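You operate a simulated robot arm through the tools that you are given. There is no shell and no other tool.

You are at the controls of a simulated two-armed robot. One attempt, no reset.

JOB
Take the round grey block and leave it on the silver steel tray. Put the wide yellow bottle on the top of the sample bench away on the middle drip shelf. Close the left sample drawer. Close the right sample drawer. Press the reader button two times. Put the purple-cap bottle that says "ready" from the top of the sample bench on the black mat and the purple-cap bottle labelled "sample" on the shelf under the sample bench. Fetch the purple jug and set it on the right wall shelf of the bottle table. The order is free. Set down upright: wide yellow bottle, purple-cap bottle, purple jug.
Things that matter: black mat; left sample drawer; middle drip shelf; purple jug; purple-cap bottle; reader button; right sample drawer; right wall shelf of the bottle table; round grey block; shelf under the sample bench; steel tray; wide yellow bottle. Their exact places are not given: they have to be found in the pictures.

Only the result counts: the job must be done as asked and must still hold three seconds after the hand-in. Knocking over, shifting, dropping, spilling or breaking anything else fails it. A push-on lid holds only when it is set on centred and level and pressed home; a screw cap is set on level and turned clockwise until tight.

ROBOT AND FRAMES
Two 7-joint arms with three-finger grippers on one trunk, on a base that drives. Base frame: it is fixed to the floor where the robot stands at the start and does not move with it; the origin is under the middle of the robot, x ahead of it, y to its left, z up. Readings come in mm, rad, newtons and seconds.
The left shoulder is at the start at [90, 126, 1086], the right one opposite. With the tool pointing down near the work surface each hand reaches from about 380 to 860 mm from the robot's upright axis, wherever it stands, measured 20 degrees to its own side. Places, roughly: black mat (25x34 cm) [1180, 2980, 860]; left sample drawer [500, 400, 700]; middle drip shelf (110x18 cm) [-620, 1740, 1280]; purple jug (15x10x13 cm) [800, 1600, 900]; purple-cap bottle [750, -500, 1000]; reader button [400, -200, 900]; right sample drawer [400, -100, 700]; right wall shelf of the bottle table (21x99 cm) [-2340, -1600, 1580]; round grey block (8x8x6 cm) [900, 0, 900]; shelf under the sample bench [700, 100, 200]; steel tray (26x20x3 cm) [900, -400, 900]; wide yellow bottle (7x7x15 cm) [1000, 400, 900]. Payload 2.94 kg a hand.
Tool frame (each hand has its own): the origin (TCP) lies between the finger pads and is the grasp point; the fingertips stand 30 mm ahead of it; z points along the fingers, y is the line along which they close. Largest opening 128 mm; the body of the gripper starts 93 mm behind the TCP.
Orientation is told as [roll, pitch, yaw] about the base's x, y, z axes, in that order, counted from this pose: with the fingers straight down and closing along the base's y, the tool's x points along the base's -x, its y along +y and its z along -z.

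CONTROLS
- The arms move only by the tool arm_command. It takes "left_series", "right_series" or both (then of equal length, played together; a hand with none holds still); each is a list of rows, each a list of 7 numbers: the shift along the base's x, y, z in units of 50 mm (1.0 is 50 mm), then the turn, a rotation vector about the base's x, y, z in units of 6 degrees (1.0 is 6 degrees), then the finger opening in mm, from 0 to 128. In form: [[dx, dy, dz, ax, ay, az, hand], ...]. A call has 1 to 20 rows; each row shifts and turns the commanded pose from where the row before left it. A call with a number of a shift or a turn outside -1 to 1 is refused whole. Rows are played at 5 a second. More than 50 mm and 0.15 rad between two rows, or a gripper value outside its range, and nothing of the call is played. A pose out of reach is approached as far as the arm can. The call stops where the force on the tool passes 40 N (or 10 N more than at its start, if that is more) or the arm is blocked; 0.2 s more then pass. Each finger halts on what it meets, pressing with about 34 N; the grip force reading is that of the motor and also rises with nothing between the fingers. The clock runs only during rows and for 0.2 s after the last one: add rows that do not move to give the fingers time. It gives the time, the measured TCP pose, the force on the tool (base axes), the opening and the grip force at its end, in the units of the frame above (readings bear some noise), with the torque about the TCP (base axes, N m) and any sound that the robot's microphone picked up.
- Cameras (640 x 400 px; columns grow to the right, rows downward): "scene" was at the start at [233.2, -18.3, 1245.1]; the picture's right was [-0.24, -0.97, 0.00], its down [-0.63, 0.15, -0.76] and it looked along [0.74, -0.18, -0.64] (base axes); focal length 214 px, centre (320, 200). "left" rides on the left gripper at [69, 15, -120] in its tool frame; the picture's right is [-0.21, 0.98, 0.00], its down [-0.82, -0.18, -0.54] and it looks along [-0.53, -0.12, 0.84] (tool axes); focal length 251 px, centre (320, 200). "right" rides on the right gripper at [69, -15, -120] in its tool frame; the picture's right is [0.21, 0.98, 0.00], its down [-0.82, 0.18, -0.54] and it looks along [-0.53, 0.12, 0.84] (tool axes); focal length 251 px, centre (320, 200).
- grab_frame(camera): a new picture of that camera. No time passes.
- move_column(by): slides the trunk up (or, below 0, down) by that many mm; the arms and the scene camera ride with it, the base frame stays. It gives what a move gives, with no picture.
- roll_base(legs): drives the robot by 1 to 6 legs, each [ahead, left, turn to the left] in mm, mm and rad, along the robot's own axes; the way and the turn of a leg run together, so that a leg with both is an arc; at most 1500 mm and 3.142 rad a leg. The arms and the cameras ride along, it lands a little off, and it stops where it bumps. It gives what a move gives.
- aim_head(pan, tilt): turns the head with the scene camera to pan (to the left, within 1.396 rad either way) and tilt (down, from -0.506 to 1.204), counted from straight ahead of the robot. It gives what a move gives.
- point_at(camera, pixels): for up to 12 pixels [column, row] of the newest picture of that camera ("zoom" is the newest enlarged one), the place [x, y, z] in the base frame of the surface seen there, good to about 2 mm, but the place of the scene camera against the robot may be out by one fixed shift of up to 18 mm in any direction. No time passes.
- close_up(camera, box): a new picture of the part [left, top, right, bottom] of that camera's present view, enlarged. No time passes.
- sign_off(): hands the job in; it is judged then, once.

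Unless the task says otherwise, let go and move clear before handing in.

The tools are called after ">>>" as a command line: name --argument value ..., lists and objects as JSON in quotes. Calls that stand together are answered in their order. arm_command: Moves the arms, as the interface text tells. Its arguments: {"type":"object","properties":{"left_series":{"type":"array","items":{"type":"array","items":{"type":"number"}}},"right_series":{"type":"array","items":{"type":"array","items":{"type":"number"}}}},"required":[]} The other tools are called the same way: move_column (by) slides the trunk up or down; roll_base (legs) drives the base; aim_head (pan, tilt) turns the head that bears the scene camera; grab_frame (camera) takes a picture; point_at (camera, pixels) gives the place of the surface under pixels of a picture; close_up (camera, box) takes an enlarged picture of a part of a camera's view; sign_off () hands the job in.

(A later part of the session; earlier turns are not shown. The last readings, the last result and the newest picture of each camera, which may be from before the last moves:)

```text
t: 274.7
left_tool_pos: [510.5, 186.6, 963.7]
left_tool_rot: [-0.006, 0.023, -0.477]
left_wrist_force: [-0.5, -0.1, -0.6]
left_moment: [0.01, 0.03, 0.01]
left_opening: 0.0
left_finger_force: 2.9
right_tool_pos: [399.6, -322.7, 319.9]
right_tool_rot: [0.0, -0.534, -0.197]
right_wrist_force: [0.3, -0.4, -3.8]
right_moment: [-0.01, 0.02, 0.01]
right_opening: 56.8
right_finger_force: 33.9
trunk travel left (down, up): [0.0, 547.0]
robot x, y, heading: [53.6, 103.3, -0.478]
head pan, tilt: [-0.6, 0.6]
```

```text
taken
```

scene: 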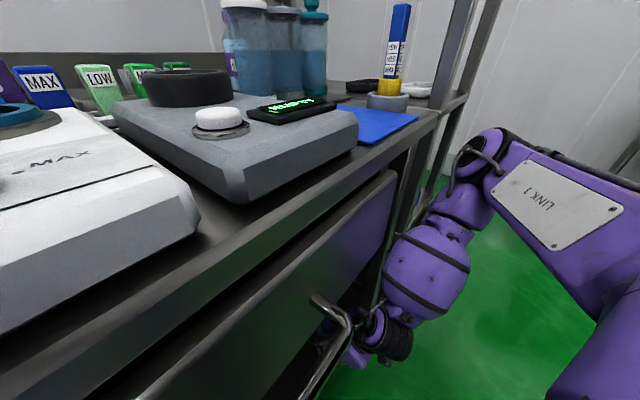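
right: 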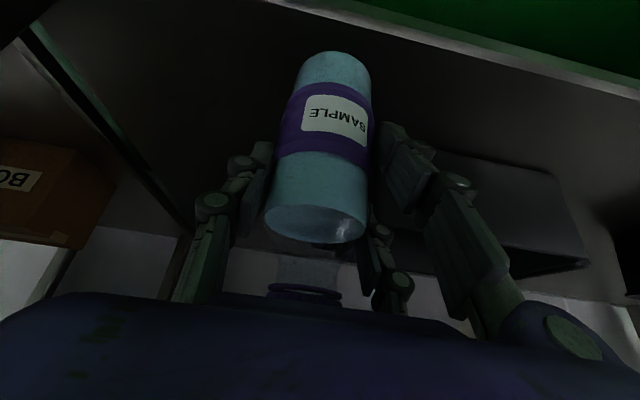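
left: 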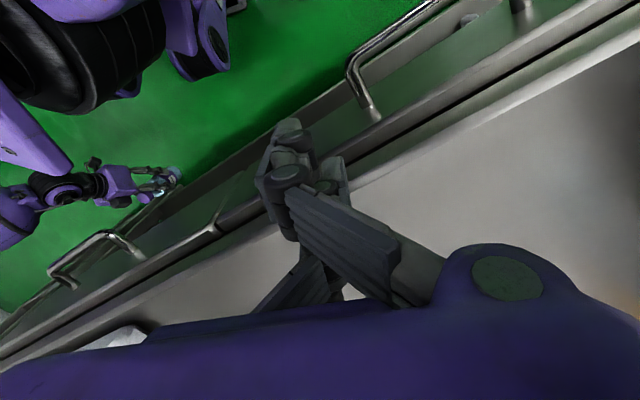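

No contact this time: TCP at n≈456, l≈−237, hands undisturbed. I nudge 8 mm further, then lower toward the shelf (contact expected near z≈294).

>>> roll_base --legs '[[8, 2, 0]]'

>>> arm_command --right_series '[[0, 0, -0.2, 0, 0, 0, 50], [0, 0, -0.15, 0, 0, 0, 50], [0, 0, -0.04, 0, 0, 0, 50], [0, 0, -0.02, 0, 0, 0, 50]]'

```text
t: 275.4
left_tool_pos: [515.5, 186.3, 965.6]
left_tool_rot: [-0.006, 0.02, -0.479]
left_wrist_force: [-0.1, 0.3, -0.1]
left_moment: [0.01, 0.01, 0.01]
left_opening: 0.1
left_finger_force: 2.8
right_tool_pos: [406.7, -322.1, 322.4]
right_tool_rot: [0.0, -0.537, -0.195]
right_wrist_force: [-1.2, -0.1, -3.8]
right_moment: [0.01, 0.03, 0.02]
right_opening: 57.0
right_finger_force: 34.1
trunk travel left (down, up): [0.0, 547.0]
robot x, y, heading: [63.0, 104.0, -0.479]
head pan, tilt: [-0.6, 0.6]
```

```text
t: 276.4
left_tool_pos: [516.2, 186.0, 966.5]
left_tool_rot: [-0.008, 0.021, -0.478]
left_wrist_force: [-0.2, 0.7, 0.6]
left_moment: [0.01, 0.02, 0.0]
left_opening: 0.0
left_finger_force: 2.8
right_tool_pos: [406.6, -322.8, 301.0]
right_tool_rot: [-0.001, -0.537, -0.195]
right_wrist_force: [-0.9, 0.3, -2.9]
right_moment: [0.02, 0.01, 0.02]
right_opening: 57.0
right_finger_force: 34.4
trunk travel left (down, up): [0.0, 547.0]
robot x, y, heading: [61.9, 101.7, -0.481]
head pan, tilt: [-0.6, 0.6]
```

>>> arm_command --right_series '[[0, 0, -0.06, 0, 0, 0, 50], [0, 0, -0.04, 0, 0, 0, 50], [0, 0, -0.02, 0, 0, 0, 50], [0, 0, -0.02, 0, 0, 0, 50]]'

```text
t: 277.4
left_tool_pos: [515.7, 185.8, 964.7]
left_tool_rot: [-0.007, 0.021, -0.477]
left_wrist_force: [0.6, -0.2, 0.4]
left_moment: [-0.03, 0.01, -0.03]
left_opening: 0.0
left_finger_force: 3.3
right_tool_pos: [409.0, -323.0, 294.2]
right_tool_rot: [-0.002, -0.542, -0.194]
right_wrist_force: [-5.2, 2.1, 27.2]
right_moment: [-0.1, 0.01, -0.11]
right_opening: 57.6
right_finger_force: 34.1
trunk travel left (down, up): [0.0, 547.0]
robot x, y, heading: [63.0, 100.7, -0.48]
head pan, tilt: [-0.6, 0.6]
```

Contact at 27 N on the shelf. I ease up 1.5 mm, open the fingers gradually and look.

>>> arm_command --right_series '[[0, 0, 0.03, 0, 0, 0, 50], [0, 0, 0, 0, 0, 0, 58], [0, 0, 0, 0, 0, 0, 64], [0, 0, 0, 0, 0, 0, 74], [0, 0, 0, 0, 0, 0, 84], [0, 0, 0, 0, 0, 0, 90], [0, 0, 0, 0, 0, 0, 90]]'

>>> grab_frame --camera "right"

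```text
t: 279.0
left_tool_pos: [516.8, 185.6, 965.3]
left_tool_rot: [-0.006, 0.021, -0.477]
left_wrist_force: [-0.8, -0.7, 0.4]
left_moment: [-0.03, 0.01, 0.0]
left_opening: 0.0
left_finger_force: 3.2
right_tool_pos: [407.2, -324.0, 296.9]
right_tool_rot: [-0.001, -0.537, -0.194]
right_wrist_force: [0.8, -0.2, 0.3]
right_moment: [0.0, 0.0, -0.01]
right_opening: 90.0
right_finger_force: 0.0
trunk travel left (down, up): [0.0, 547.0]
robot x, y, heading: [59.6, 102.1, -0.48]
head pan, tilt: [-0.6, 0.6]
```

```text
taken
```

right: 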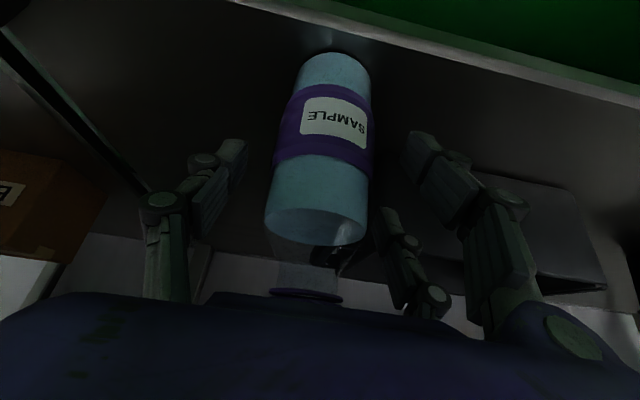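

The SAMPLE bottle stands on the shelf, fingers open. I withdraw straight back with the base.

>>> roll_base --legs '[[-144, -41, 0]]'

>>> grab_frame --camera "right"

```text
t: 280.4
left_tool_pos: [373.4, 213.2, 965.5]
left_tool_rot: [-0.008, 0.023, -0.477]
left_wrist_force: [0.0, -0.2, -0.3]
left_moment: [-0.02, -0.02, 0.0]
left_opening: 0.0
left_finger_force: 2.8
right_tool_pos: [263.1, -294.1, 295.5]
right_tool_rot: [-0.001, -0.535, -0.198]
right_wrist_force: [0.4, 0.3, -0.1]
right_moment: [-0.04, 0.02, -0.02]
right_opening: 90.0
right_finger_force: 0.0
trunk travel left (down, up): [0.0, 547.0]
robot x, y, heading: [-84.8, 131.3, -0.477]
head pan, tilt: [-0.6, 0.6]
```

```text
taken
```

right: 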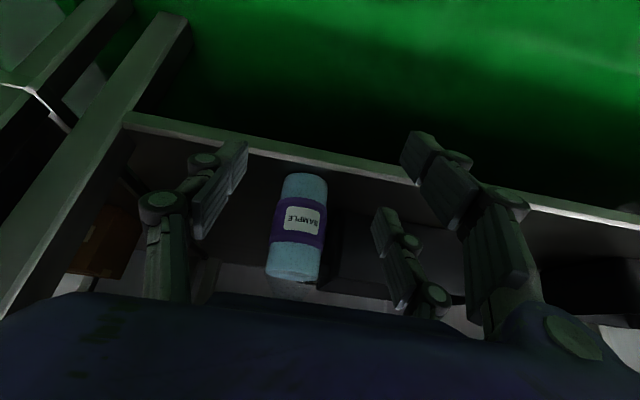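

The SAMPLE bottle stands alone on the lower shelf. I back off further and raise the trunk again.

>>> roll_base --legs '[[-250, 0, 0]]'

>>> move_column --by 200

>>> move_column --by 130

>>> aim_head --pan 0.1 --tilt 0.5

>>> grab_frame --camera "scene"

```text
t: 282.2
left_tool_pos: [152.4, 328.3, 965.0]
left_tool_rot: [-0.008, 0.023, -0.478]
left_wrist_force: [0.8, 1.0, 0.6]
left_moment: [0.0, -0.03, 0.02]
left_opening: 0.0
left_finger_force: 2.8
right_tool_pos: [42.4, -180.4, 294.5]
right_tool_rot: [-0.002, -0.535, -0.196]
right_wrist_force: [0.4, -0.4, 0.0]
right_moment: [0.0, 0.0, -0.02]
right_opening: 90.0
right_finger_force: 0.1
trunk travel left (down, up): [0.0, 547.0]
robot x, y, heading: [-306.1, 244.9, -0.479]
head pan, tilt: [-0.6, 0.6]
```

```text
t: 284.4
left_tool_pos: [153.6, 326.4, 1166.1]
left_tool_rot: [-0.006, 0.025, -0.477]
left_wrist_force: [1.3, 0.7, 0.2]
left_moment: [-0.01, 0.04, -0.01]
left_opening: 0.0
left_finger_force: 3.1
right_tool_pos: [41.8, -180.7, 493.2]
right_tool_rot: [0.0, -0.535, -0.196]
right_wrist_force: [0.3, -0.2, -0.6]
right_moment: [0.0, -0.01, 0.0]
right_opening: 90.0
right_finger_force: 0.0
trunk travel left (down, up): [-200.0, 347.0]
robot x, y, heading: [-303.3, 248.4, -0.48]
head pan, tilt: [-0.6, 0.6]
```

```text
t: 286.0
left_tool_pos: [153.9, 327.9, 1294.9]
left_tool_rot: [-0.006, 0.025, -0.479]
left_wrist_force: [0.2, 0.5, 0.0]
left_moment: [-0.01, -0.01, 0.03]
left_opening: 0.1
left_finger_force: 2.9
right_tool_pos: [58.2, -189.3, 652.5]
right_tool_rot: [-0.025, -0.605, -0.184]
right_wrist_force: [-0.4, 0.6, 0.0]
right_moment: [0.0, -0.03, -0.02]
right_opening: 90.2
right_finger_force: 0.1
trunk travel left (down, up): [-330.0, 217.0]
robot x, y, heading: [-303.2, 243.7, -0.481]
head pan, tilt: [-0.6, 0.6]
```

```text
t: 287.0
left_tool_pos: [152.4, 328.4, 1294.0]
left_tool_rot: [-0.006, 0.025, -0.478]
left_wrist_force: [-0.3, -0.6, 0.7]
left_moment: [0.02, 0.01, 0.01]
left_opening: 0.0
left_finger_force: 2.9
right_tool_pos: [59.6, -188.3, 652.6]
right_tool_rot: [-0.024, -0.607, -0.184]
right_wrist_force: [-0.1, -0.8, 0.6]
right_moment: [0.04, 0.01, 0.04]
right_opening: 89.9
right_finger_force: 0.1
trunk travel left (down, up): [-330.0, 217.0]
robot x, y, heading: [-306.6, 245.2, -0.48]
head pan, tilt: [0.099, 0.499]
```

```text
taken
```

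scene: 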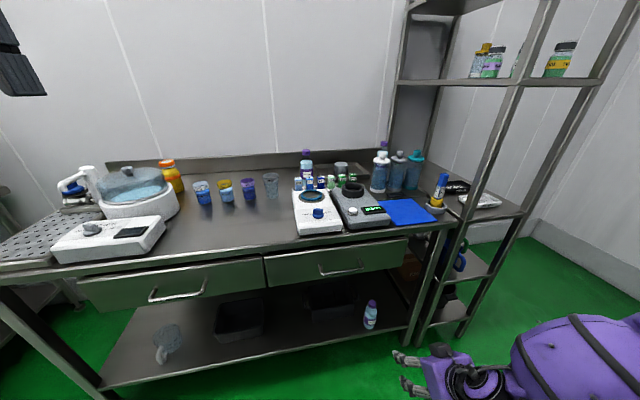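

SAMPLE is on the lower shelf, upright. Next READY with the left arm; first I bring the right arm up into a tucked posture.

>>> arm_command --right_series '[[0.532, -0.277, 0.76, 0, 0, 0, 90], [0.532, -0.277, 0.76, 0, 0, 0, 90], [0.177, -0.092, 0.9, 0, 0, 0, 90], [0.177, -0.092, 0.9, 0, 0, 0, 90], [0.177, -0.092, 0.9, 0, 0, 0, 90], [0.177, -0.092, 0.9, 0, 0, 0, 90], [0.177, -0.092, 0.9, 0, 0, 0, 90], [0.177, -0.092, 0.9, 0, 0, 0, 90], [-0.4, 0.15, 0.6, 0.177, 0.95, -0.3, 90], [-0.4, 0.15, 0.6, 0.177, 0.95, -0.3, 90], [-0.4, 0.15, 0.6, 0.177, 0.95, -0.5, 90], [-0.4, 0.15, 0.6, 0.177, 0.95, -0.5, 90], [-0.4, 0.15, 0.6, 0.177, 0.95, -0.6, 90], [-0.4, 0.15, 0.6, 0.177, 0.95, -0.6, 90], [-0.4, 0.1, 0.4, 0, 0, 0, 90], [-0.4, 0.1, 0.4, 0, 0, 0, 90]]'

```text
t: 290.4
left_tool_pos: [152.9, 327.3, 1295.2]
left_tool_rot: [-0.008, 0.022, -0.478]
left_wrist_force: [0.0, -0.3, -0.3]
left_moment: [-0.01, -0.01, -0.01]
left_opening: 0.4
left_finger_force: 3.0
right_tool_pos: [3.8, -189.6, 1219.5]
right_tool_rot: [-0.099, -0.002, -0.463]
right_wrist_force: [-0.6, 0.2, 0.4]
right_moment: [-0.03, -0.03, 0.0]
right_opening: 90.2
right_finger_force: 0.0
trunk travel left (down, up): [-330.0, 217.0]
robot x, y, heading: [-307.0, 246.1, -0.48]
head pan, tilt: [0.099, 0.499]
```

Right arm is tucked. I level it, then drive to a staging point in front of the bench's right half and turn right for the left arm.

>>> arm_command --right_series '[[-0.7, 0.37, 0, 0.423, -0.21, 0, 90], [-0.3, 0.15, 0, 0.423, -0.21, 0, 60]]'

>>> roll_base --legs '[[193, -314, 0], [0, 0, -0.32]]'

>>> aim_head --pan 0.3 --tilt 0.4

>>> grab_frame --camera "scene"

```text
t: 291.0
left_tool_pos: [153.4, 327.2, 1295.3]
left_tool_rot: [-0.007, 0.026, -0.48]
left_wrist_force: [-1.1, -0.2, -0.5]
left_moment: [0.03, 0.01, 0.01]
left_opening: 0.0
left_finger_force: 2.9
right_tool_pos: [-45.7, -163.3, 1218.9]
right_tool_rot: [-0.001, -0.005, -0.462]
right_wrist_force: [-0.1, -0.3, -0.2]
right_moment: [0.01, -0.02, 0.02]
right_opening: 60.0
right_finger_force: 0.1
trunk travel left (down, up): [-330.0, 217.0]
robot x, y, heading: [-307.5, 248.7, -0.481]
head pan, tilt: [0.099, 0.499]
```

```text
t: 295.4
left_tool_pos: [181.9, -188.3, 1294.5]
left_tool_rot: [-0.007, 0.025, -0.796]
left_wrist_force: [-0.8, 0.0, -0.5]
left_moment: [0.0, 0.01, -0.02]
left_opening: 0.1
left_finger_force: 3.1
right_tool_pos: [-162.5, -593.0, 1219.1]
right_tool_rot: [0.0, -0.004, -0.781]
right_wrist_force: [-0.1, 0.0, -0.9]
right_moment: [0.01, -0.03, -0.01]
right_opening: 59.8
right_finger_force: 0.1
trunk travel left (down, up): [-330.0, 217.0]
robot x, y, heading: [-276.3, -121.6, -0.795]
head pan, tilt: [0.099, 0.499]
```

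```text
t: 296.1
left_tool_pos: [180.5, -186.5, 1295.1]
left_tool_rot: [-0.006, 0.026, -0.798]
left_wrist_force: [-0.6, 0.9, -0.5]
left_moment: [0.01, 0.02, -0.02]
left_opening: 0.3
left_finger_force: 2.8
right_tool_pos: [-162.1, -592.2, 1218.5]
right_tool_rot: [0.0, -0.004, -0.78]
right_wrist_force: [-0.6, 0.6, 0.3]
right_moment: [0.01, 0.01, -0.02]
right_opening: 60.1
right_finger_force: 0.0
trunk travel left (down, up): [-330.0, 217.0]
robot x, y, heading: [-279.9, -124.8, -0.802]
head pan, tilt: [0.3, 0.4]
```

```text
taken
```

scene: 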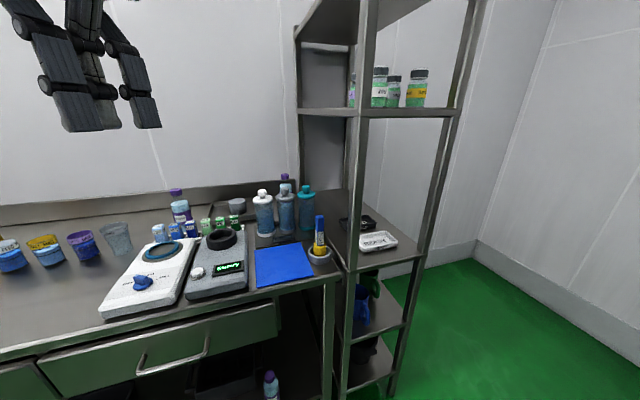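

The way is clear. I bring the left hand forward with a 45° tilt at z≈1130.

>>> arm_command --left_series '[[0.424, -0.5, -0.366, -0.598, -0.581, 0, 60], [0.424, -0.5, -0.366, -0.598, -0.581, 0, 90], [0.424, -0.5, -0.366, -0.598, -0.581, 0, 90], [0.424, -0.5, -0.366, -0.598, -0.581, 0, 90], [0.424, -0.5, -0.366, -0.598, -0.581, 0, 90], [0.424, -0.5, -0.366, -0.598, -0.581, 0, 90], [0.424, -0.5, -0.366, -0.598, -0.581, 0, 90], [0.424, -0.5, -0.366, -0.598, -0.581, 0, 90], [0.424, -0.5, -0.366, -0.598, -0.581, 0, 90]]'

>>> grab_frame --camera "left"

```text
t: 298.1
left_tool_pos: [372.4, -414.6, 1129.0]
left_tool_rot: [-0.008, -0.762, -0.798]
left_wrist_force: [0.1, 0.6, 0.0]
left_moment: [0.04, 0.01, -0.01]
left_opening: 89.8
left_finger_force: 0.0
right_tool_pos: [-159.9, -591.5, 1218.4]
right_tool_rot: [0.0, -0.004, -0.781]
right_wrist_force: [0.4, 0.3, 0.3]
right_moment: [0.0, 0.02, -0.03]
right_opening: 60.0
right_finger_force: 0.0
trunk travel left (down, up): [-330.0, 217.0]
robot x, y, heading: [-276.9, -123.1, -0.799]
head pan, tilt: [0.3, 0.4]
```

```text
taken
```

left: 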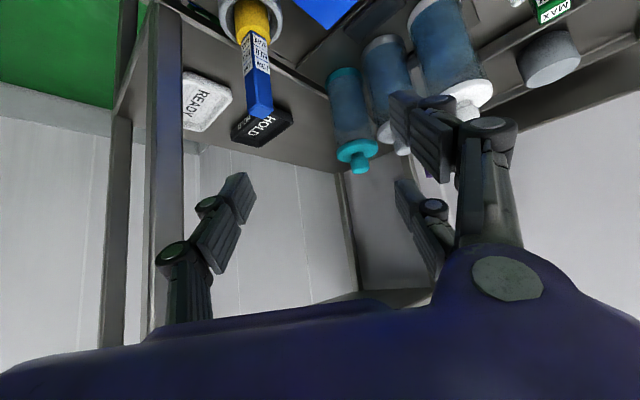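

I measure the rack's left side and the READY bottle more exactly before extending.

>>> grab_frame --camera "scene"

>>> close_up --camera "scene" --box '[240, 150, 400, 290]'

>>> point_at --camera "zoom" --pixels '[[178, 70], [165, 95], [185, 105], [230, 60], [270, 250], [420, 330], [330, 250], [400, 300], [440, 50], [255, 330], [300, 150], [195, 160]]'

```text
taken
```

scene: 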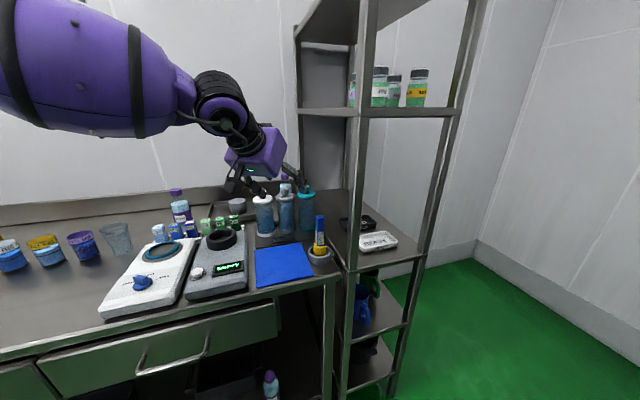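

```text
2.86 times, centred on (320, 220) of scene
```

zoom: 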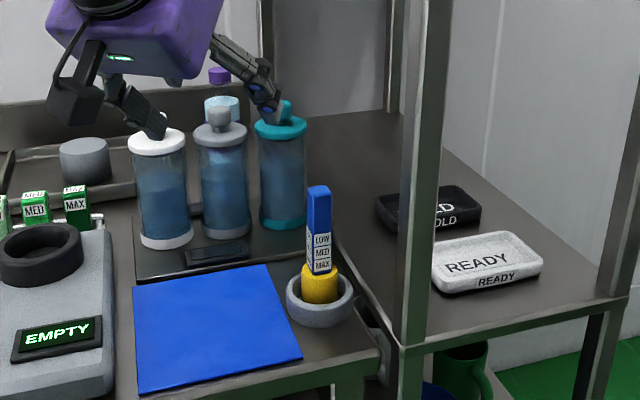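

```text
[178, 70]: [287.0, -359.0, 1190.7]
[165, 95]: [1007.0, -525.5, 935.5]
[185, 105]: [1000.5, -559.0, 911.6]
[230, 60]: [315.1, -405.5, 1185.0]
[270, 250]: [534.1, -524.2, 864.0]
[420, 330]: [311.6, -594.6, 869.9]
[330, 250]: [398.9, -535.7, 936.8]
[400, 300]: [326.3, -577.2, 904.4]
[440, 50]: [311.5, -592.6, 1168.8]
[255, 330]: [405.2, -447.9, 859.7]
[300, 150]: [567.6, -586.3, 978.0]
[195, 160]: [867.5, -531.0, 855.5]
```

>>> close_up --camera "scene" --box '[240, 150, 400, 290]'

>>> point_at --camera "zoom" --pixels '[[220, 72], [211, 74], [229, 72], [220, 82], [222, 108], [266, 40], [395, 60], [388, 90], [350, 160], [350, 220], [258, 75]]'

```text
2.86 times, centred on (320, 220) of scene
```

zoom: 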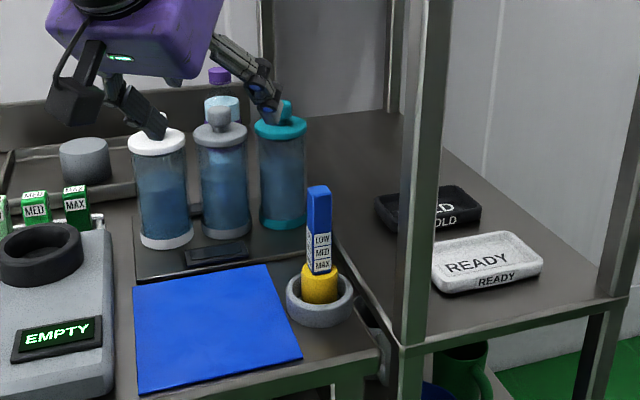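

```text
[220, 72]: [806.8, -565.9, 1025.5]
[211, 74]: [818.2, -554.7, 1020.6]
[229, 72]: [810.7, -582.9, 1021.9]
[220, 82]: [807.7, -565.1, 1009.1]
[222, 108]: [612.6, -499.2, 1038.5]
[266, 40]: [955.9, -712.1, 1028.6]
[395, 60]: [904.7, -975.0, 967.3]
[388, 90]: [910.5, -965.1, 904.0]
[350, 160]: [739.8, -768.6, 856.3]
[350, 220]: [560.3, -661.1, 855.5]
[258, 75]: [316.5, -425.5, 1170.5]
```

READY's axis is about (800,−561). I pull the right hand back a bit for rack clearance, then drive in so the left hand comes near.

>>> arm_command --right_series '[[-0.66, -0.14, 0, 0, 0, 0, 60], [-0.66, -0.14, 0, 0, 0, 0, 60]]'

>>> roll_base --legs '[[200, 140, 0]]'

>>> grab_frame --camera "scene"

>>> grab_frame --camera "left"

```text
t: 298.7
left_tool_pos: [370.2, -412.7, 1128.0]
left_tool_rot: [-0.01, -0.763, -0.797]
left_wrist_force: [-0.1, 0.2, 0.9]
left_moment: [0.0, -0.05, 0.0]
left_opening: 90.3
left_finger_force: 0.1
right_tool_pos: [-228.6, -605.8, 1218.6]
right_tool_rot: [0.003, -0.002, -0.781]
right_wrist_force: [-1.0, 0.2, 0.2]
right_moment: [0.06, 0.0, 0.01]
right_opening: 59.9
right_finger_force: 0.0
trunk travel left (down, up): [-330.0, 217.0]
robot x, y, heading: [-280.2, -121.9, -0.799]
head pan, tilt: [0.3, 0.4]
```

```text
t: 300.6
left_tool_pos: [612.4, -458.2, 1129.0]
left_tool_rot: [-0.008, -0.763, -0.795]
left_wrist_force: [-0.2, 0.0, 0.5]
left_moment: [0.01, 0.0, 0.0]
left_opening: 89.8
left_finger_force: 0.0
right_tool_pos: [12.9, -651.5, 1218.8]
right_tool_rot: [0.0, -0.003, -0.779]
right_wrist_force: [-0.4, -0.9, -1.1]
right_moment: [0.03, 0.0, -0.02]
right_opening: 60.0
right_finger_force: 0.0
trunk travel left (down, up): [-330.0, 217.0]
robot x, y, heading: [-37.4, -164.4, -0.796]
head pan, tilt: [0.3, 0.4]
```

```text
taken
```

scene: 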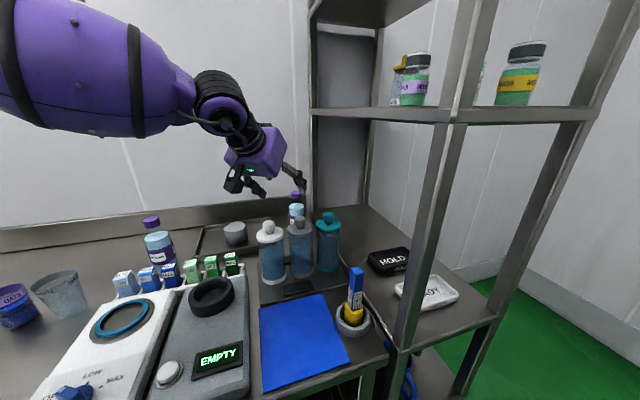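

```text
taken
```

left: 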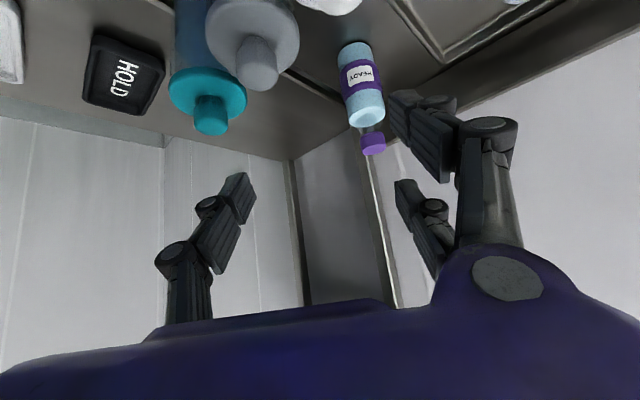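

The left camera sees READY at (363,85) with its cap at (373,143). I measure it directly.

>>> close_up --camera "left" --box '[300, 20, 440, 170]'

>>> point_at --camera "left" --pixels '[[373, 147], [363, 147], [384, 145], [374, 139], [374, 153], [366, 100], [350, 100], [383, 95], [360, 75], [355, 50]]'

```text
2.67 times, centred on (370, 95) of left
```

zoom: 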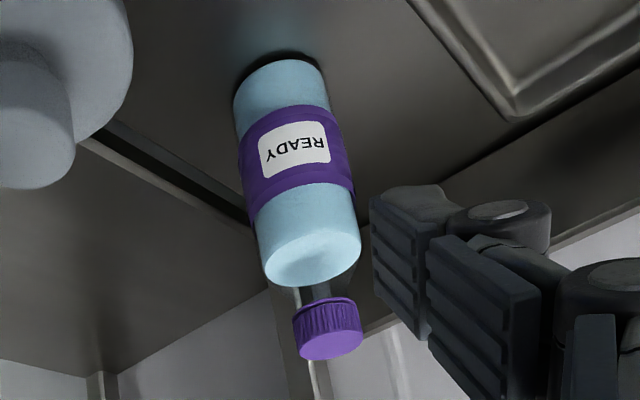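

```text
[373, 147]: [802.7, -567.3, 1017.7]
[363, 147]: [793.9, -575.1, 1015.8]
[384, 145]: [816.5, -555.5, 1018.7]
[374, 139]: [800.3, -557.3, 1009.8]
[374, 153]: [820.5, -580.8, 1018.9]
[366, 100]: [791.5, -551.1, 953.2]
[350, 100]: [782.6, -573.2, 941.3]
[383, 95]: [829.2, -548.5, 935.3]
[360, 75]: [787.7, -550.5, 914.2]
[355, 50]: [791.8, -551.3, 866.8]
```

READY's axis is at about (807,−568). I drive the remaining stretch so the hand stands at its pre-grasp column.

>>> roll_base --legs '[[105, 60, 0]]'

>>> arm_command --left_series '[[0, 0, -0.5, 0, 0, 0, 90], [0, 0, -0.5, 0, 0, 0, 90], [0, 0, -0.4, 0, 0, 0, 90]]'

>>> grab_frame --camera "left"

>>> grab_frame --camera "scene"

```text
t: 301.8
left_tool_pos: [726.1, -491.6, 1129.4]
left_tool_rot: [-0.009, -0.762, -0.798]
left_wrist_force: [-0.1, -0.4, -0.2]
left_moment: [0.03, -0.03, 0.0]
left_opening: 89.9
left_finger_force: 0.0
right_tool_pos: [127.7, -683.4, 1218.3]
right_tool_rot: [-0.001, -0.006, -0.781]
right_wrist_force: [0.0, -0.5, 1.0]
right_moment: [0.0, 0.0, -0.03]
right_opening: 60.0
right_finger_force: 0.0
trunk travel left (down, up): [-330.0, 217.0]
robot x, y, heading: [81.6, -200.6, -0.804]
head pan, tilt: [0.3, 0.4]
```

```text
t: 302.6
left_tool_pos: [727.2, -491.4, 1059.7]
left_tool_rot: [-0.009, -0.764, -0.8]
left_wrist_force: [-0.1, -0.3, -0.9]
left_moment: [0.01, -0.01, -0.02]
left_opening: 89.8
left_finger_force: 0.1
right_tool_pos: [127.7, -684.2, 1219.0]
right_tool_rot: [0.0, -0.004, -0.781]
right_wrist_force: [0.6, 0.5, -0.6]
right_moment: [0.04, -0.01, -0.02]
right_opening: 60.3
right_finger_force: 0.2
trunk travel left (down, up): [-330.0, 217.0]
robot x, y, heading: [80.1, -198.1, -0.8]
head pan, tilt: [0.3, 0.4]
```

```text
taken
```

left: 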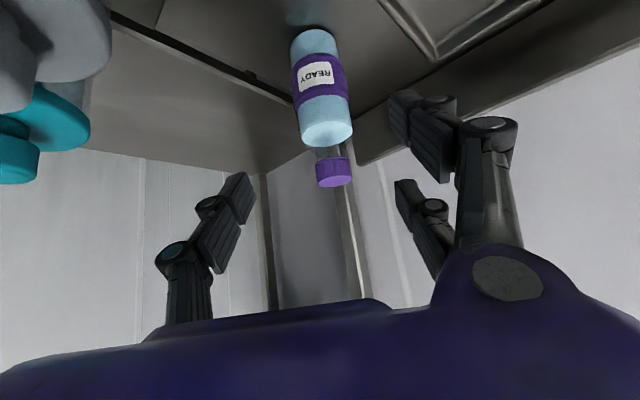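

```text
taken
```

scene: 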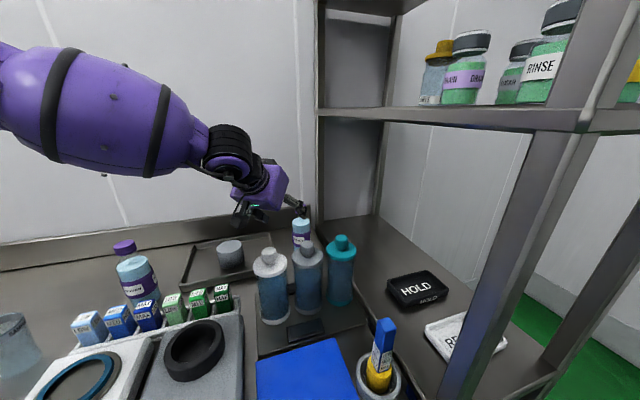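

>>> close_up --camera "left" --box '[250, 10, 410, 200]'

>>> point_at --camera "zoom" --pixels '[[350, 356], [316, 358], [384, 352], [350, 344], [350, 370], [320, 180], [280, 190], [376, 180], [312, 100], [330, 250]]'

```text
2.11 times, centred on (330, 105) of left
```

zoom: 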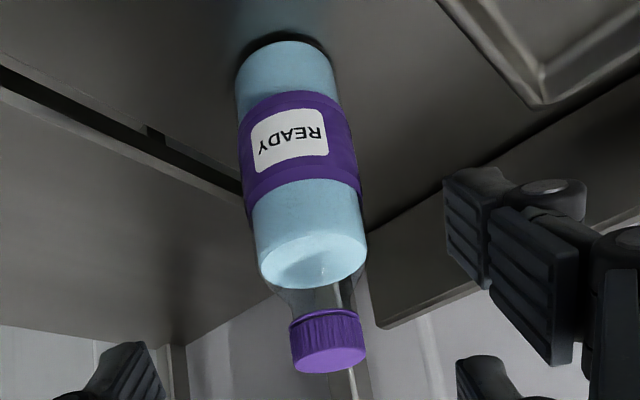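

```text
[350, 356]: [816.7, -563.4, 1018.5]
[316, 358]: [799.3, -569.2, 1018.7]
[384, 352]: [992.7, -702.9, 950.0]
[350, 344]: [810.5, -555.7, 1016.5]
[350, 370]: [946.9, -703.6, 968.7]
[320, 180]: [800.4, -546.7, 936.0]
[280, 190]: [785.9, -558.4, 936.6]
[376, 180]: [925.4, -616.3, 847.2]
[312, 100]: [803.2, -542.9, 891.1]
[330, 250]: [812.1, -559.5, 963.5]
```

Centre about (810,−570). I advance along the tool axis onto the bottle's body.

>>> arm_command --left_series '[[0.414, -0.393, -0.569, 0, 0, 0, 90], [0.414, -0.393, -0.569, 0, 0, 0, 90], [0.414, -0.393, -0.569, 0, 0, 0, 90]]'

>>> grab_frame --camera "left"

```text
t: 303.4
left_tool_pos: [789.4, -551.5, 974.1]
left_tool_rot: [-0.009, -0.761, -0.798]
left_wrist_force: [0.1, -0.9, 0.2]
left_moment: [0.02, 0.03, -0.01]
left_opening: 90.0
left_finger_force: 0.0
right_tool_pos: [129.5, -685.0, 1218.8]
right_tool_rot: [0.0, -0.003, -0.779]
right_wrist_force: [0.2, 0.0, -0.4]
right_moment: [0.03, 0.02, -0.01]
right_opening: 60.5
right_finger_force: 0.1
trunk travel left (down, up): [-330.0, 217.0]
robot x, y, heading: [76.6, -195.5, -0.797]
head pan, tilt: [0.3, 0.4]
```

```text
taken
```

left: 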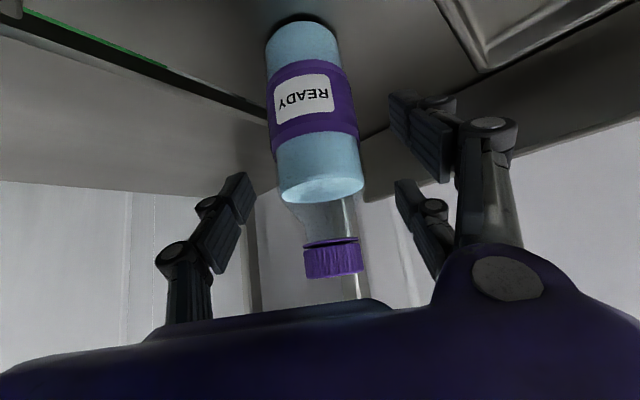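

Well aligned and within reach. One more step, then grip.

>>> arm_command --left_series '[[0.4, -0.38, -0.55, 0, 0, 0, 90], [0, 0, 0, 0, 0, 0, 75], [0, 0, 0, 0, 0, 0, 60], [0, 0, 0, 0, 0, 0, 50], [0, 0, 0, 0, 0, 0, 50], [0, 0, 0, 0, 0, 0, 50]]'

>>> grab_frame --camera "left"

```text
t: 304.8
left_tool_pos: [809.5, -571.0, 948.6]
left_tool_rot: [-0.009, -0.764, -0.798]
left_wrist_force: [-0.9, -0.5, 5.3]
left_moment: [0.12, -0.16, -0.04]
left_opening: 57.7
left_finger_force: 34.2
right_tool_pos: [128.2, -683.3, 1218.2]
right_tool_rot: [0.0, -0.005, -0.782]
right_wrist_force: [1.0, -0.9, -0.2]
right_moment: [-0.02, 0.01, 0.0]
right_opening: 60.0
right_finger_force: 0.0
trunk travel left (down, up): [-330.0, 217.0]
robot x, y, heading: [82.4, -201.3, -0.8]
head pan, tilt: [0.3, 0.4]
```

```text
taken
```

left: 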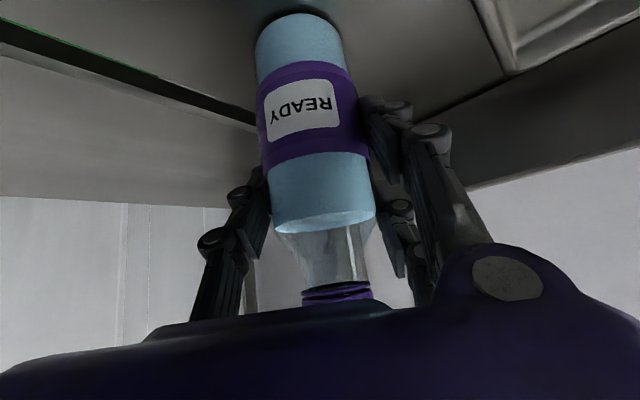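

Gripped at 57.7 mm. I lift, then draw back and up so it clears the pump bottles (tops 1028).

>>> arm_command --left_series '[[0, 0, 0.2, 0, 0, 0, 50], [0, 0, 0.6, 0, 0, 0, 50], [0, 0, 0.4, 0, 0, 0, 50], [-0.383, 0.394, 0.64, 0, 0, 0, 50], [-0.383, 0.394, 0.64, 0, 0, 0, 50], [-0.383, 0.394, 0.64, 0, 0, 0, 50], [-0.383, 0.394, 0.64, 0, 0, 0, 50], [0, 0, 0.6, 0, 0, 0, 50], [0, 0, 0.6, 0, 0, 0, 50]]'

>>> grab_frame --camera "scene"

```text
t: 306.8
left_tool_pos: [732.0, -491.2, 1196.0]
left_tool_rot: [-0.009, -0.762, -0.799]
left_wrist_force: [0.2, 0.0, -4.1]
left_moment: [0.01, 0.0, 0.0]
left_opening: 57.4
left_finger_force: 34.0
right_tool_pos: [128.3, -684.0, 1220.3]
right_tool_rot: [0.001, -0.005, -0.783]
right_wrist_force: [-0.5, 0.0, -0.7]
right_moment: [-0.02, -0.01, -0.02]
right_opening: 60.1
right_finger_force: 0.0
trunk travel left (down, up): [-330.0, 217.0]
robot x, y, heading: [79.7, -201.1, -0.798]
head pan, tilt: [0.3, 0.4]
```

```text
taken
```

scene: 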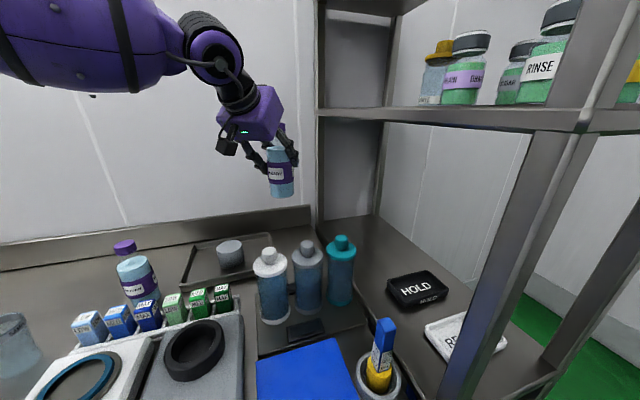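

READY is clear of everything. I back out the way I came.

>>> roll_base --legs '[[-105, -60, 0], [-200, -140, 0]]'

>>> roll_base --legs '[[-100, 0, 0], [0, 0, 0.8]]'

>>> aim_head --pan 1.0 --tilt 0.3

>>> grab_frame --camera "scene"

```text
t: 309.6
left_tool_pos: [380.4, -414.8, 1195.7]
left_tool_rot: [-0.009, -0.761, -0.798]
left_wrist_force: [0.1, 0.0, -4.1]
left_moment: [-0.02, -0.01, -0.02]
left_opening: 57.7
left_finger_force: 34.2
right_tool_pos: [-223.9, -609.9, 1220.0]
right_tool_rot: [0.0, -0.003, -0.782]
right_wrist_force: [-0.1, 0.5, 0.5]
right_moment: [-0.02, 0.0, 0.03]
right_opening: 60.3
right_finger_force: 0.0
trunk travel left (down, up): [-330.0, 217.0]
robot x, y, heading: [-273.6, -124.7, -0.8]
head pan, tilt: [0.3, 0.4]
```

```text
t: 312.8
left_tool_pos: [322.8, 211.7, 1195.3]
left_tool_rot: [-0.01, -0.761, -0.003]
left_wrist_force: [1.3, -0.1, -3.3]
left_moment: [0.0, 0.0, 0.0]
left_opening: 57.7
left_finger_force: 34.1
right_tool_pos: [36.4, -355.5, 1219.6]
right_tool_rot: [-0.002, -0.005, 0.012]
right_wrist_force: [-0.5, 0.3, 0.0]
right_moment: [0.0, 0.02, 0.01]
right_opening: 59.9
right_finger_force: 0.0
trunk travel left (down, up): [-330.0, 217.0]
robot x, y, heading: [-341.8, -52.1, -0.008]
head pan, tilt: [0.3, 0.4]
```

```text
t: 313.9
left_tool_pos: [322.6, 210.3, 1195.3]
left_tool_rot: [-0.009, -0.763, -0.005]
left_wrist_force: [-0.9, -0.2, -3.2]
left_moment: [0.0, 0.02, -0.01]
left_opening: 57.7
left_finger_force: 34.0
right_tool_pos: [36.4, -357.3, 1218.8]
right_tool_rot: [0.0, -0.004, 0.012]
right_wrist_force: [0.7, -0.5, 0.4]
right_moment: [0.02, 0.01, -0.01]
right_opening: 60.1
right_finger_force: 0.0
trunk travel left (down, up): [-330.0, 217.0]
robot x, y, heading: [-347.0, -50.3, -0.009]
head pan, tilt: [1.0, 0.3]
```

```text
taken
```

scene: 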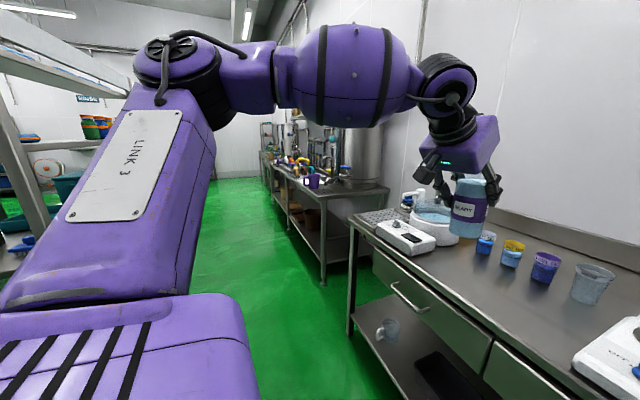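

The aisle runs on past the sink table, where the purple jug stands at (311,182). I turn to face down the aisle.

>>> roll_base --legs '[[0, 0, 1.4]]'

>>> aim_head --pan 0 --tilt 0.25

>>> grab_frame --camera "scene"

>>> point_at --camera "scene" --pixels '[[400, 250], [450, 300], [350, 200], [500, 230], [250, 300], [200, 330], [320, 160], [380, 180], [430, 190], [150, 250]]'

```text
t: 317.7
left_tool_pos: [-493.6, 648.8, 1193.9]
left_tool_rot: [-0.008, -0.762, 1.401]
left_wrist_force: [-0.9, 0.6, -3.0]
left_moment: [0.0, -0.02, 0.03]
left_opening: 57.6
left_finger_force: 33.4
right_tool_pos: [18.6, 273.7, 1220.2]
right_tool_rot: [0.0, -0.003, 1.419]
right_wrist_force: [0.8, 0.0, -0.1]
right_moment: [-0.01, -0.02, -0.03]
right_opening: 60.0
right_finger_force: 0.2
trunk travel left (down, up): [-330.0, 217.0]
robot x, y, heading: [-343.9, -53.5, 1.398]
head pan, tilt: [1.0, 0.3]
```

```text
t: 319.0
left_tool_pos: [-494.6, 647.0, 1194.5]
left_tool_rot: [-0.008, -0.763, 1.402]
left_wrist_force: [1.2, 0.3, -2.8]
left_moment: [0.02, -0.03, 0.01]
left_opening: 57.4
left_finger_force: 33.6
right_tool_pos: [18.7, 272.6, 1218.9]
right_tool_rot: [0.001, -0.003, 1.419]
right_wrist_force: [-0.1, 0.5, 0.0]
right_moment: [0.0, -0.05, 0.0]
right_opening: 59.9
right_finger_force: 0.0
trunk travel left (down, up): [-330.0, 217.0]
robot x, y, heading: [-343.7, -52.9, 1.402]
head pan, tilt: [0.0, 0.25]
```

```text
taken
```

scene: 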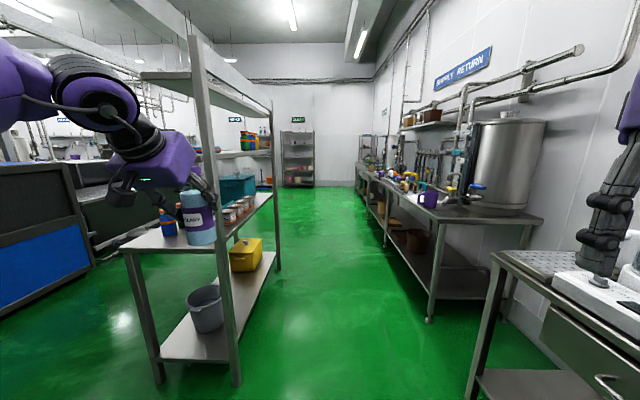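

```text
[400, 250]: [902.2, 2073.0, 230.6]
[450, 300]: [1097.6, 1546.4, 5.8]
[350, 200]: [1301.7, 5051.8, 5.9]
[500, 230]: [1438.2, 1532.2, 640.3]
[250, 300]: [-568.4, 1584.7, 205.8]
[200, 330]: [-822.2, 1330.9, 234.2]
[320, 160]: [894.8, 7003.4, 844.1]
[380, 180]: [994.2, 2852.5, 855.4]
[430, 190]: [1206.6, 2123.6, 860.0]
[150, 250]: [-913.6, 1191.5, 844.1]
```

>>> point_at --camera "scene" --pixels '[[434, 214], [410, 203], [385, 189], [370, 180], [362, 174], [430, 318], [277, 265], [233, 380], [225, 200], [262, 190], [420, 192], [428, 198]]'

>>> close_up --camera "scene" --box '[340, 130, 540, 255]'

>>> close_up --camera "scene" --box '[100, 40, 300, 300]'

```text
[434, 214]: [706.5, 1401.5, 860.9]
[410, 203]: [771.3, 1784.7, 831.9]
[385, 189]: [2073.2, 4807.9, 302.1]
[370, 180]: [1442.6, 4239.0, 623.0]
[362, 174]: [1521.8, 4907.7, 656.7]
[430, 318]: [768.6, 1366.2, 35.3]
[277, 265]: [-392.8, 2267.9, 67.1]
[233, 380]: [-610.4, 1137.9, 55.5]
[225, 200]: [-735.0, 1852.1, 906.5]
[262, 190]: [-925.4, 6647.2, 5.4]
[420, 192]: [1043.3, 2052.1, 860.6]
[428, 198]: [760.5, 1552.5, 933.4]
```

```text
3.20 times, centred on (440, 192) of scene
```

zoom: 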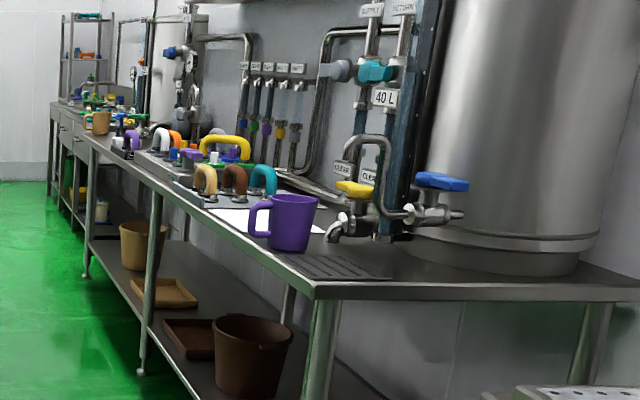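

```text
1.54 times, centred on (200, 170) of scene
```

zoom: 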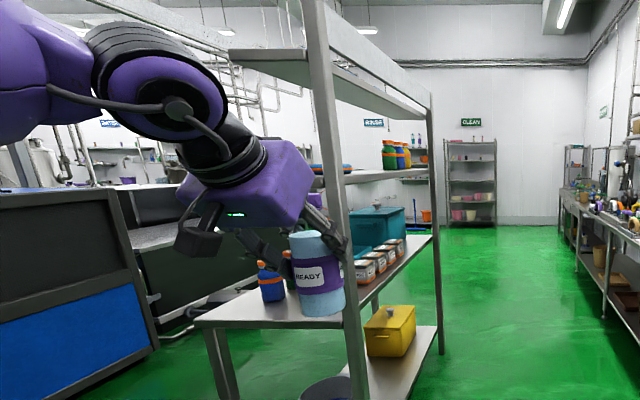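

The whole wall line is parallel to the sample bench (front at n≈402–416) and the drip rack's front is at n≈−825. I drive down the middle of the aisle in steps.

>>> roll_base --legs '[[1200, -60, 0]]'

>>> roll_base --legs '[[1100, -50, 0]]'

>>> aim_head --pan -0.6 --tilt 0.4

>>> grab_frame --camera "scene"

>>> aim_head --pan 0.9 --tilt 0.2

>>> grab_frame --camera "scene"

```text
t: 325.1
left_tool_pos: [-238.7, 1822.8, 1194.7]
left_tool_rot: [-0.009, -0.762, 1.408]
left_wrist_force: [0.5, -0.3, -3.8]
left_moment: [-0.02, -0.02, -0.03]
left_opening: 57.5
left_finger_force: 33.9
right_tool_pos: [276.2, 1450.1, 1218.9]
right_tool_rot: [0.001, -0.005, 1.425]
right_wrist_force: [1.1, 0.5, 0.2]
right_moment: [-0.04, -0.01, -0.02]
right_opening: 60.1
right_finger_force: 0.0
trunk travel left (down, up): [-330.0, 217.0]
robot x, y, heading: [-83.4, 1125.0, 1.406]
head pan, tilt: [0.0, 0.25]
```

```text
t: 330.7
left_tool_pos: [-13.3, 2900.7, 1195.5]
left_tool_rot: [-0.009, -0.762, 1.411]
left_wrist_force: [0.3, 1.1, -2.8]
left_moment: [0.0, 0.05, -0.01]
left_opening: 57.5
left_finger_force: 33.8
right_tool_pos: [503.5, 2529.9, 1217.8]
right_tool_rot: [-0.001, -0.003, 1.427]
right_wrist_force: [0.5, -0.8, 0.1]
right_moment: [0.01, 0.03, -0.03]
right_opening: 60.1
right_finger_force: 0.0
trunk travel left (down, up): [-330.0, 217.0]
robot x, y, heading: [144.0, 2201.4, 1.411]
head pan, tilt: [0.0, 0.25]
```

```text
t: 331.7
left_tool_pos: [-13.5, 2899.8, 1194.5]
left_tool_rot: [-0.01, -0.763, 1.412]
left_wrist_force: [0.0, -0.1, -3.7]
left_moment: [-0.03, -0.01, -0.01]
left_opening: 57.6
left_finger_force: 34.1
right_tool_pos: [502.9, 2529.6, 1219.5]
right_tool_rot: [-0.001, -0.003, 1.426]
right_wrist_force: [0.1, -0.3, 0.3]
right_moment: [0.03, -0.01, -0.02]
right_opening: 60.0
right_finger_force: 0.1
trunk travel left (down, up): [-330.0, 217.0]
robot x, y, heading: [141.2, 2200.6, 1.41]
head pan, tilt: [-0.6, 0.4]
```

```text
taken
```

scene: 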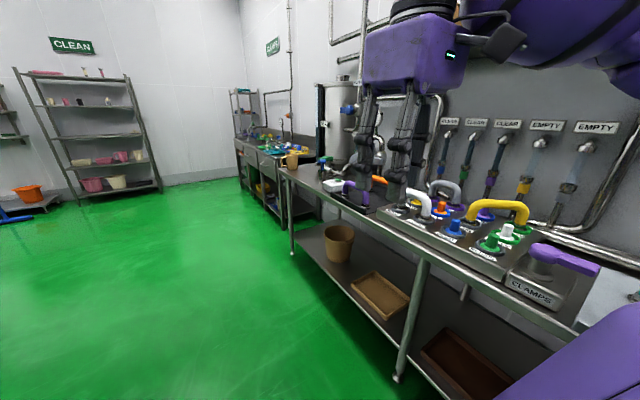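

```text
t: 333.3
left_tool_pos: [-13.2, 2900.5, 1195.2]
left_tool_rot: [-0.009, -0.763, 1.412]
left_wrist_force: [-0.6, -0.2, -4.4]
left_moment: [-0.03, -0.01, 0.03]
left_opening: 57.7
left_finger_force: 33.0
right_tool_pos: [502.4, 2530.0, 1218.8]
right_tool_rot: [0.0, -0.003, 1.427]
right_wrist_force: [0.3, 0.0, 0.2]
right_moment: [0.0, 0.0, 0.0]
right_opening: 60.2
right_finger_force: 0.0
trunk travel left (down, up): [-330.0, 217.0]
robot x, y, heading: [144.7, 2199.2, 1.407]
head pan, tilt: [0.901, 0.201]
```

```text
taken
```

scene: 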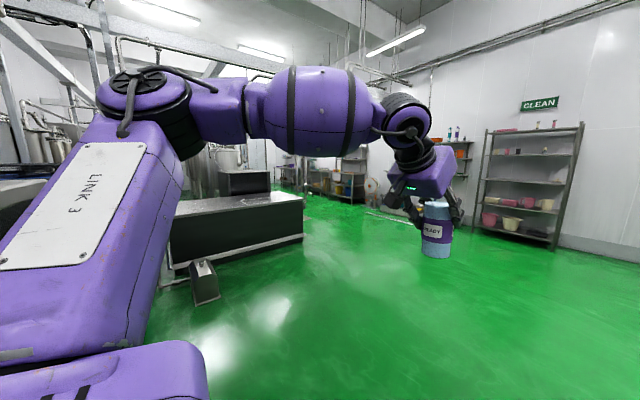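

The mat should be near pixel (356,181), behind my right hand. I drive on 700 mm and look again.

>>> roll_base --legs '[[700, -30, 0]]'

>>> aim_head --pan -1.35 --tilt 0.5

>>> grab_frame --camera "scene"

```text
t: 337.1
left_tool_pos: [137.3, 3586.0, 1194.4]
left_tool_rot: [-0.01, -0.763, 1.401]
left_wrist_force: [0.2, 0.7, -3.7]
left_moment: [-0.03, -0.01, 0.0]
left_opening: 57.9
left_finger_force: 34.1
right_tool_pos: [649.8, 3211.4, 1218.5]
right_tool_rot: [0.0, -0.005, 1.42]
right_wrist_force: [0.1, 0.0, 0.4]
right_moment: [-0.03, -0.03, 0.03]
right_opening: 59.9
right_finger_force: 0.0
trunk travel left (down, up): [-330.0, 217.0]
robot x, y, heading: [288.8, 2883.6, 1.399]
head pan, tilt: [0.901, 0.201]
```

```text
t: 339.2
left_tool_pos: [136.6, 3585.2, 1194.5]
left_tool_rot: [-0.01, -0.764, 1.403]
left_wrist_force: [-0.2, 1.0, -3.2]
left_moment: [0.01, 0.0, 0.01]
left_opening: 57.4
left_finger_force: 33.9
right_tool_pos: [648.8, 3210.8, 1219.8]
right_tool_rot: [0.0, -0.004, 1.418]
right_wrist_force: [0.1, -0.2, -0.3]
right_moment: [0.03, -0.01, 0.02]
right_opening: 59.8
right_finger_force: 0.0
trunk travel left (down, up): [-330.0, 217.0]
robot x, y, heading: [289.6, 2885.3, 1.396]
head pan, tilt: [-1.349, 0.499]
```

```text
taken
```

scene: 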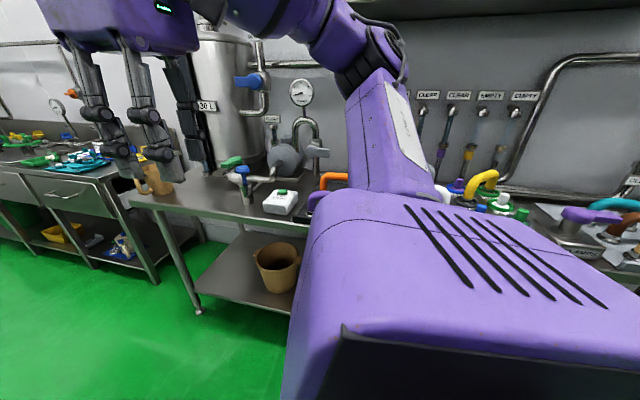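

I turn to face the wall; the left hand's sweep stays short of the table front.

>>> roll_base --legs '[[0, 0, -1.6]]'

>>> aim_head --pan 0.2 --tilt 0.6

>>> grab_frame --camera "scene"

>>> grab_frame --camera "left"

```text
t: 343.5
left_tool_pos: [990.0, 3030.9, 1195.1]
left_tool_rot: [-0.011, -0.763, -0.176]
left_wrist_force: [-0.2, 0.8, -3.3]
left_moment: [0.03, 0.02, 0.01]
left_opening: 57.5
left_finger_force: 34.4
right_tool_pos: [609.8, 2520.9, 1218.4]
right_tool_rot: [0.001, -0.003, -0.161]
right_wrist_force: [1.1, 0.3, 0.0]
right_moment: [-0.02, -0.03, 0.01]
right_opening: 60.2
right_finger_force: 0.1
trunk travel left (down, up): [-330.0, 217.0]
robot x, y, heading: [289.4, 2884.2, -0.177]
head pan, tilt: [-1.349, 0.499]
```

```text
t: 345.1
left_tool_pos: [988.5, 3029.7, 1194.7]
left_tool_rot: [-0.009, -0.763, -0.176]
left_wrist_force: [0.2, 0.6, -4.3]
left_moment: [0.02, 0.04, -0.01]
left_opening: 57.7
left_finger_force: 34.6
right_tool_pos: [610.6, 2521.3, 1217.7]
right_tool_rot: [0.0, -0.003, -0.161]
right_wrist_force: [0.0, -0.4, 0.3]
right_moment: [-0.01, 0.0, -0.01]
right_opening: 59.9
right_finger_force: 0.0
trunk travel left (down, up): [-330.0, 217.0]
robot x, y, heading: [284.2, 2884.6, -0.172]
head pan, tilt: [0.201, 0.6]
```

```text
taken
```

scene: 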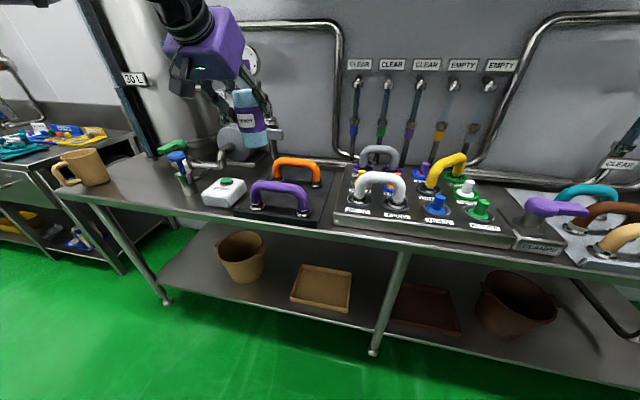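

```text
taken
```

left: 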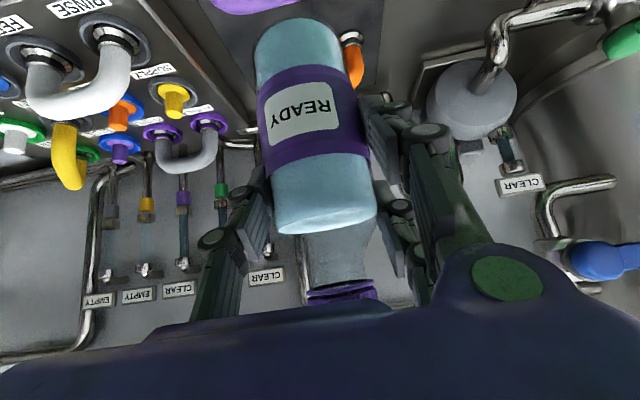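

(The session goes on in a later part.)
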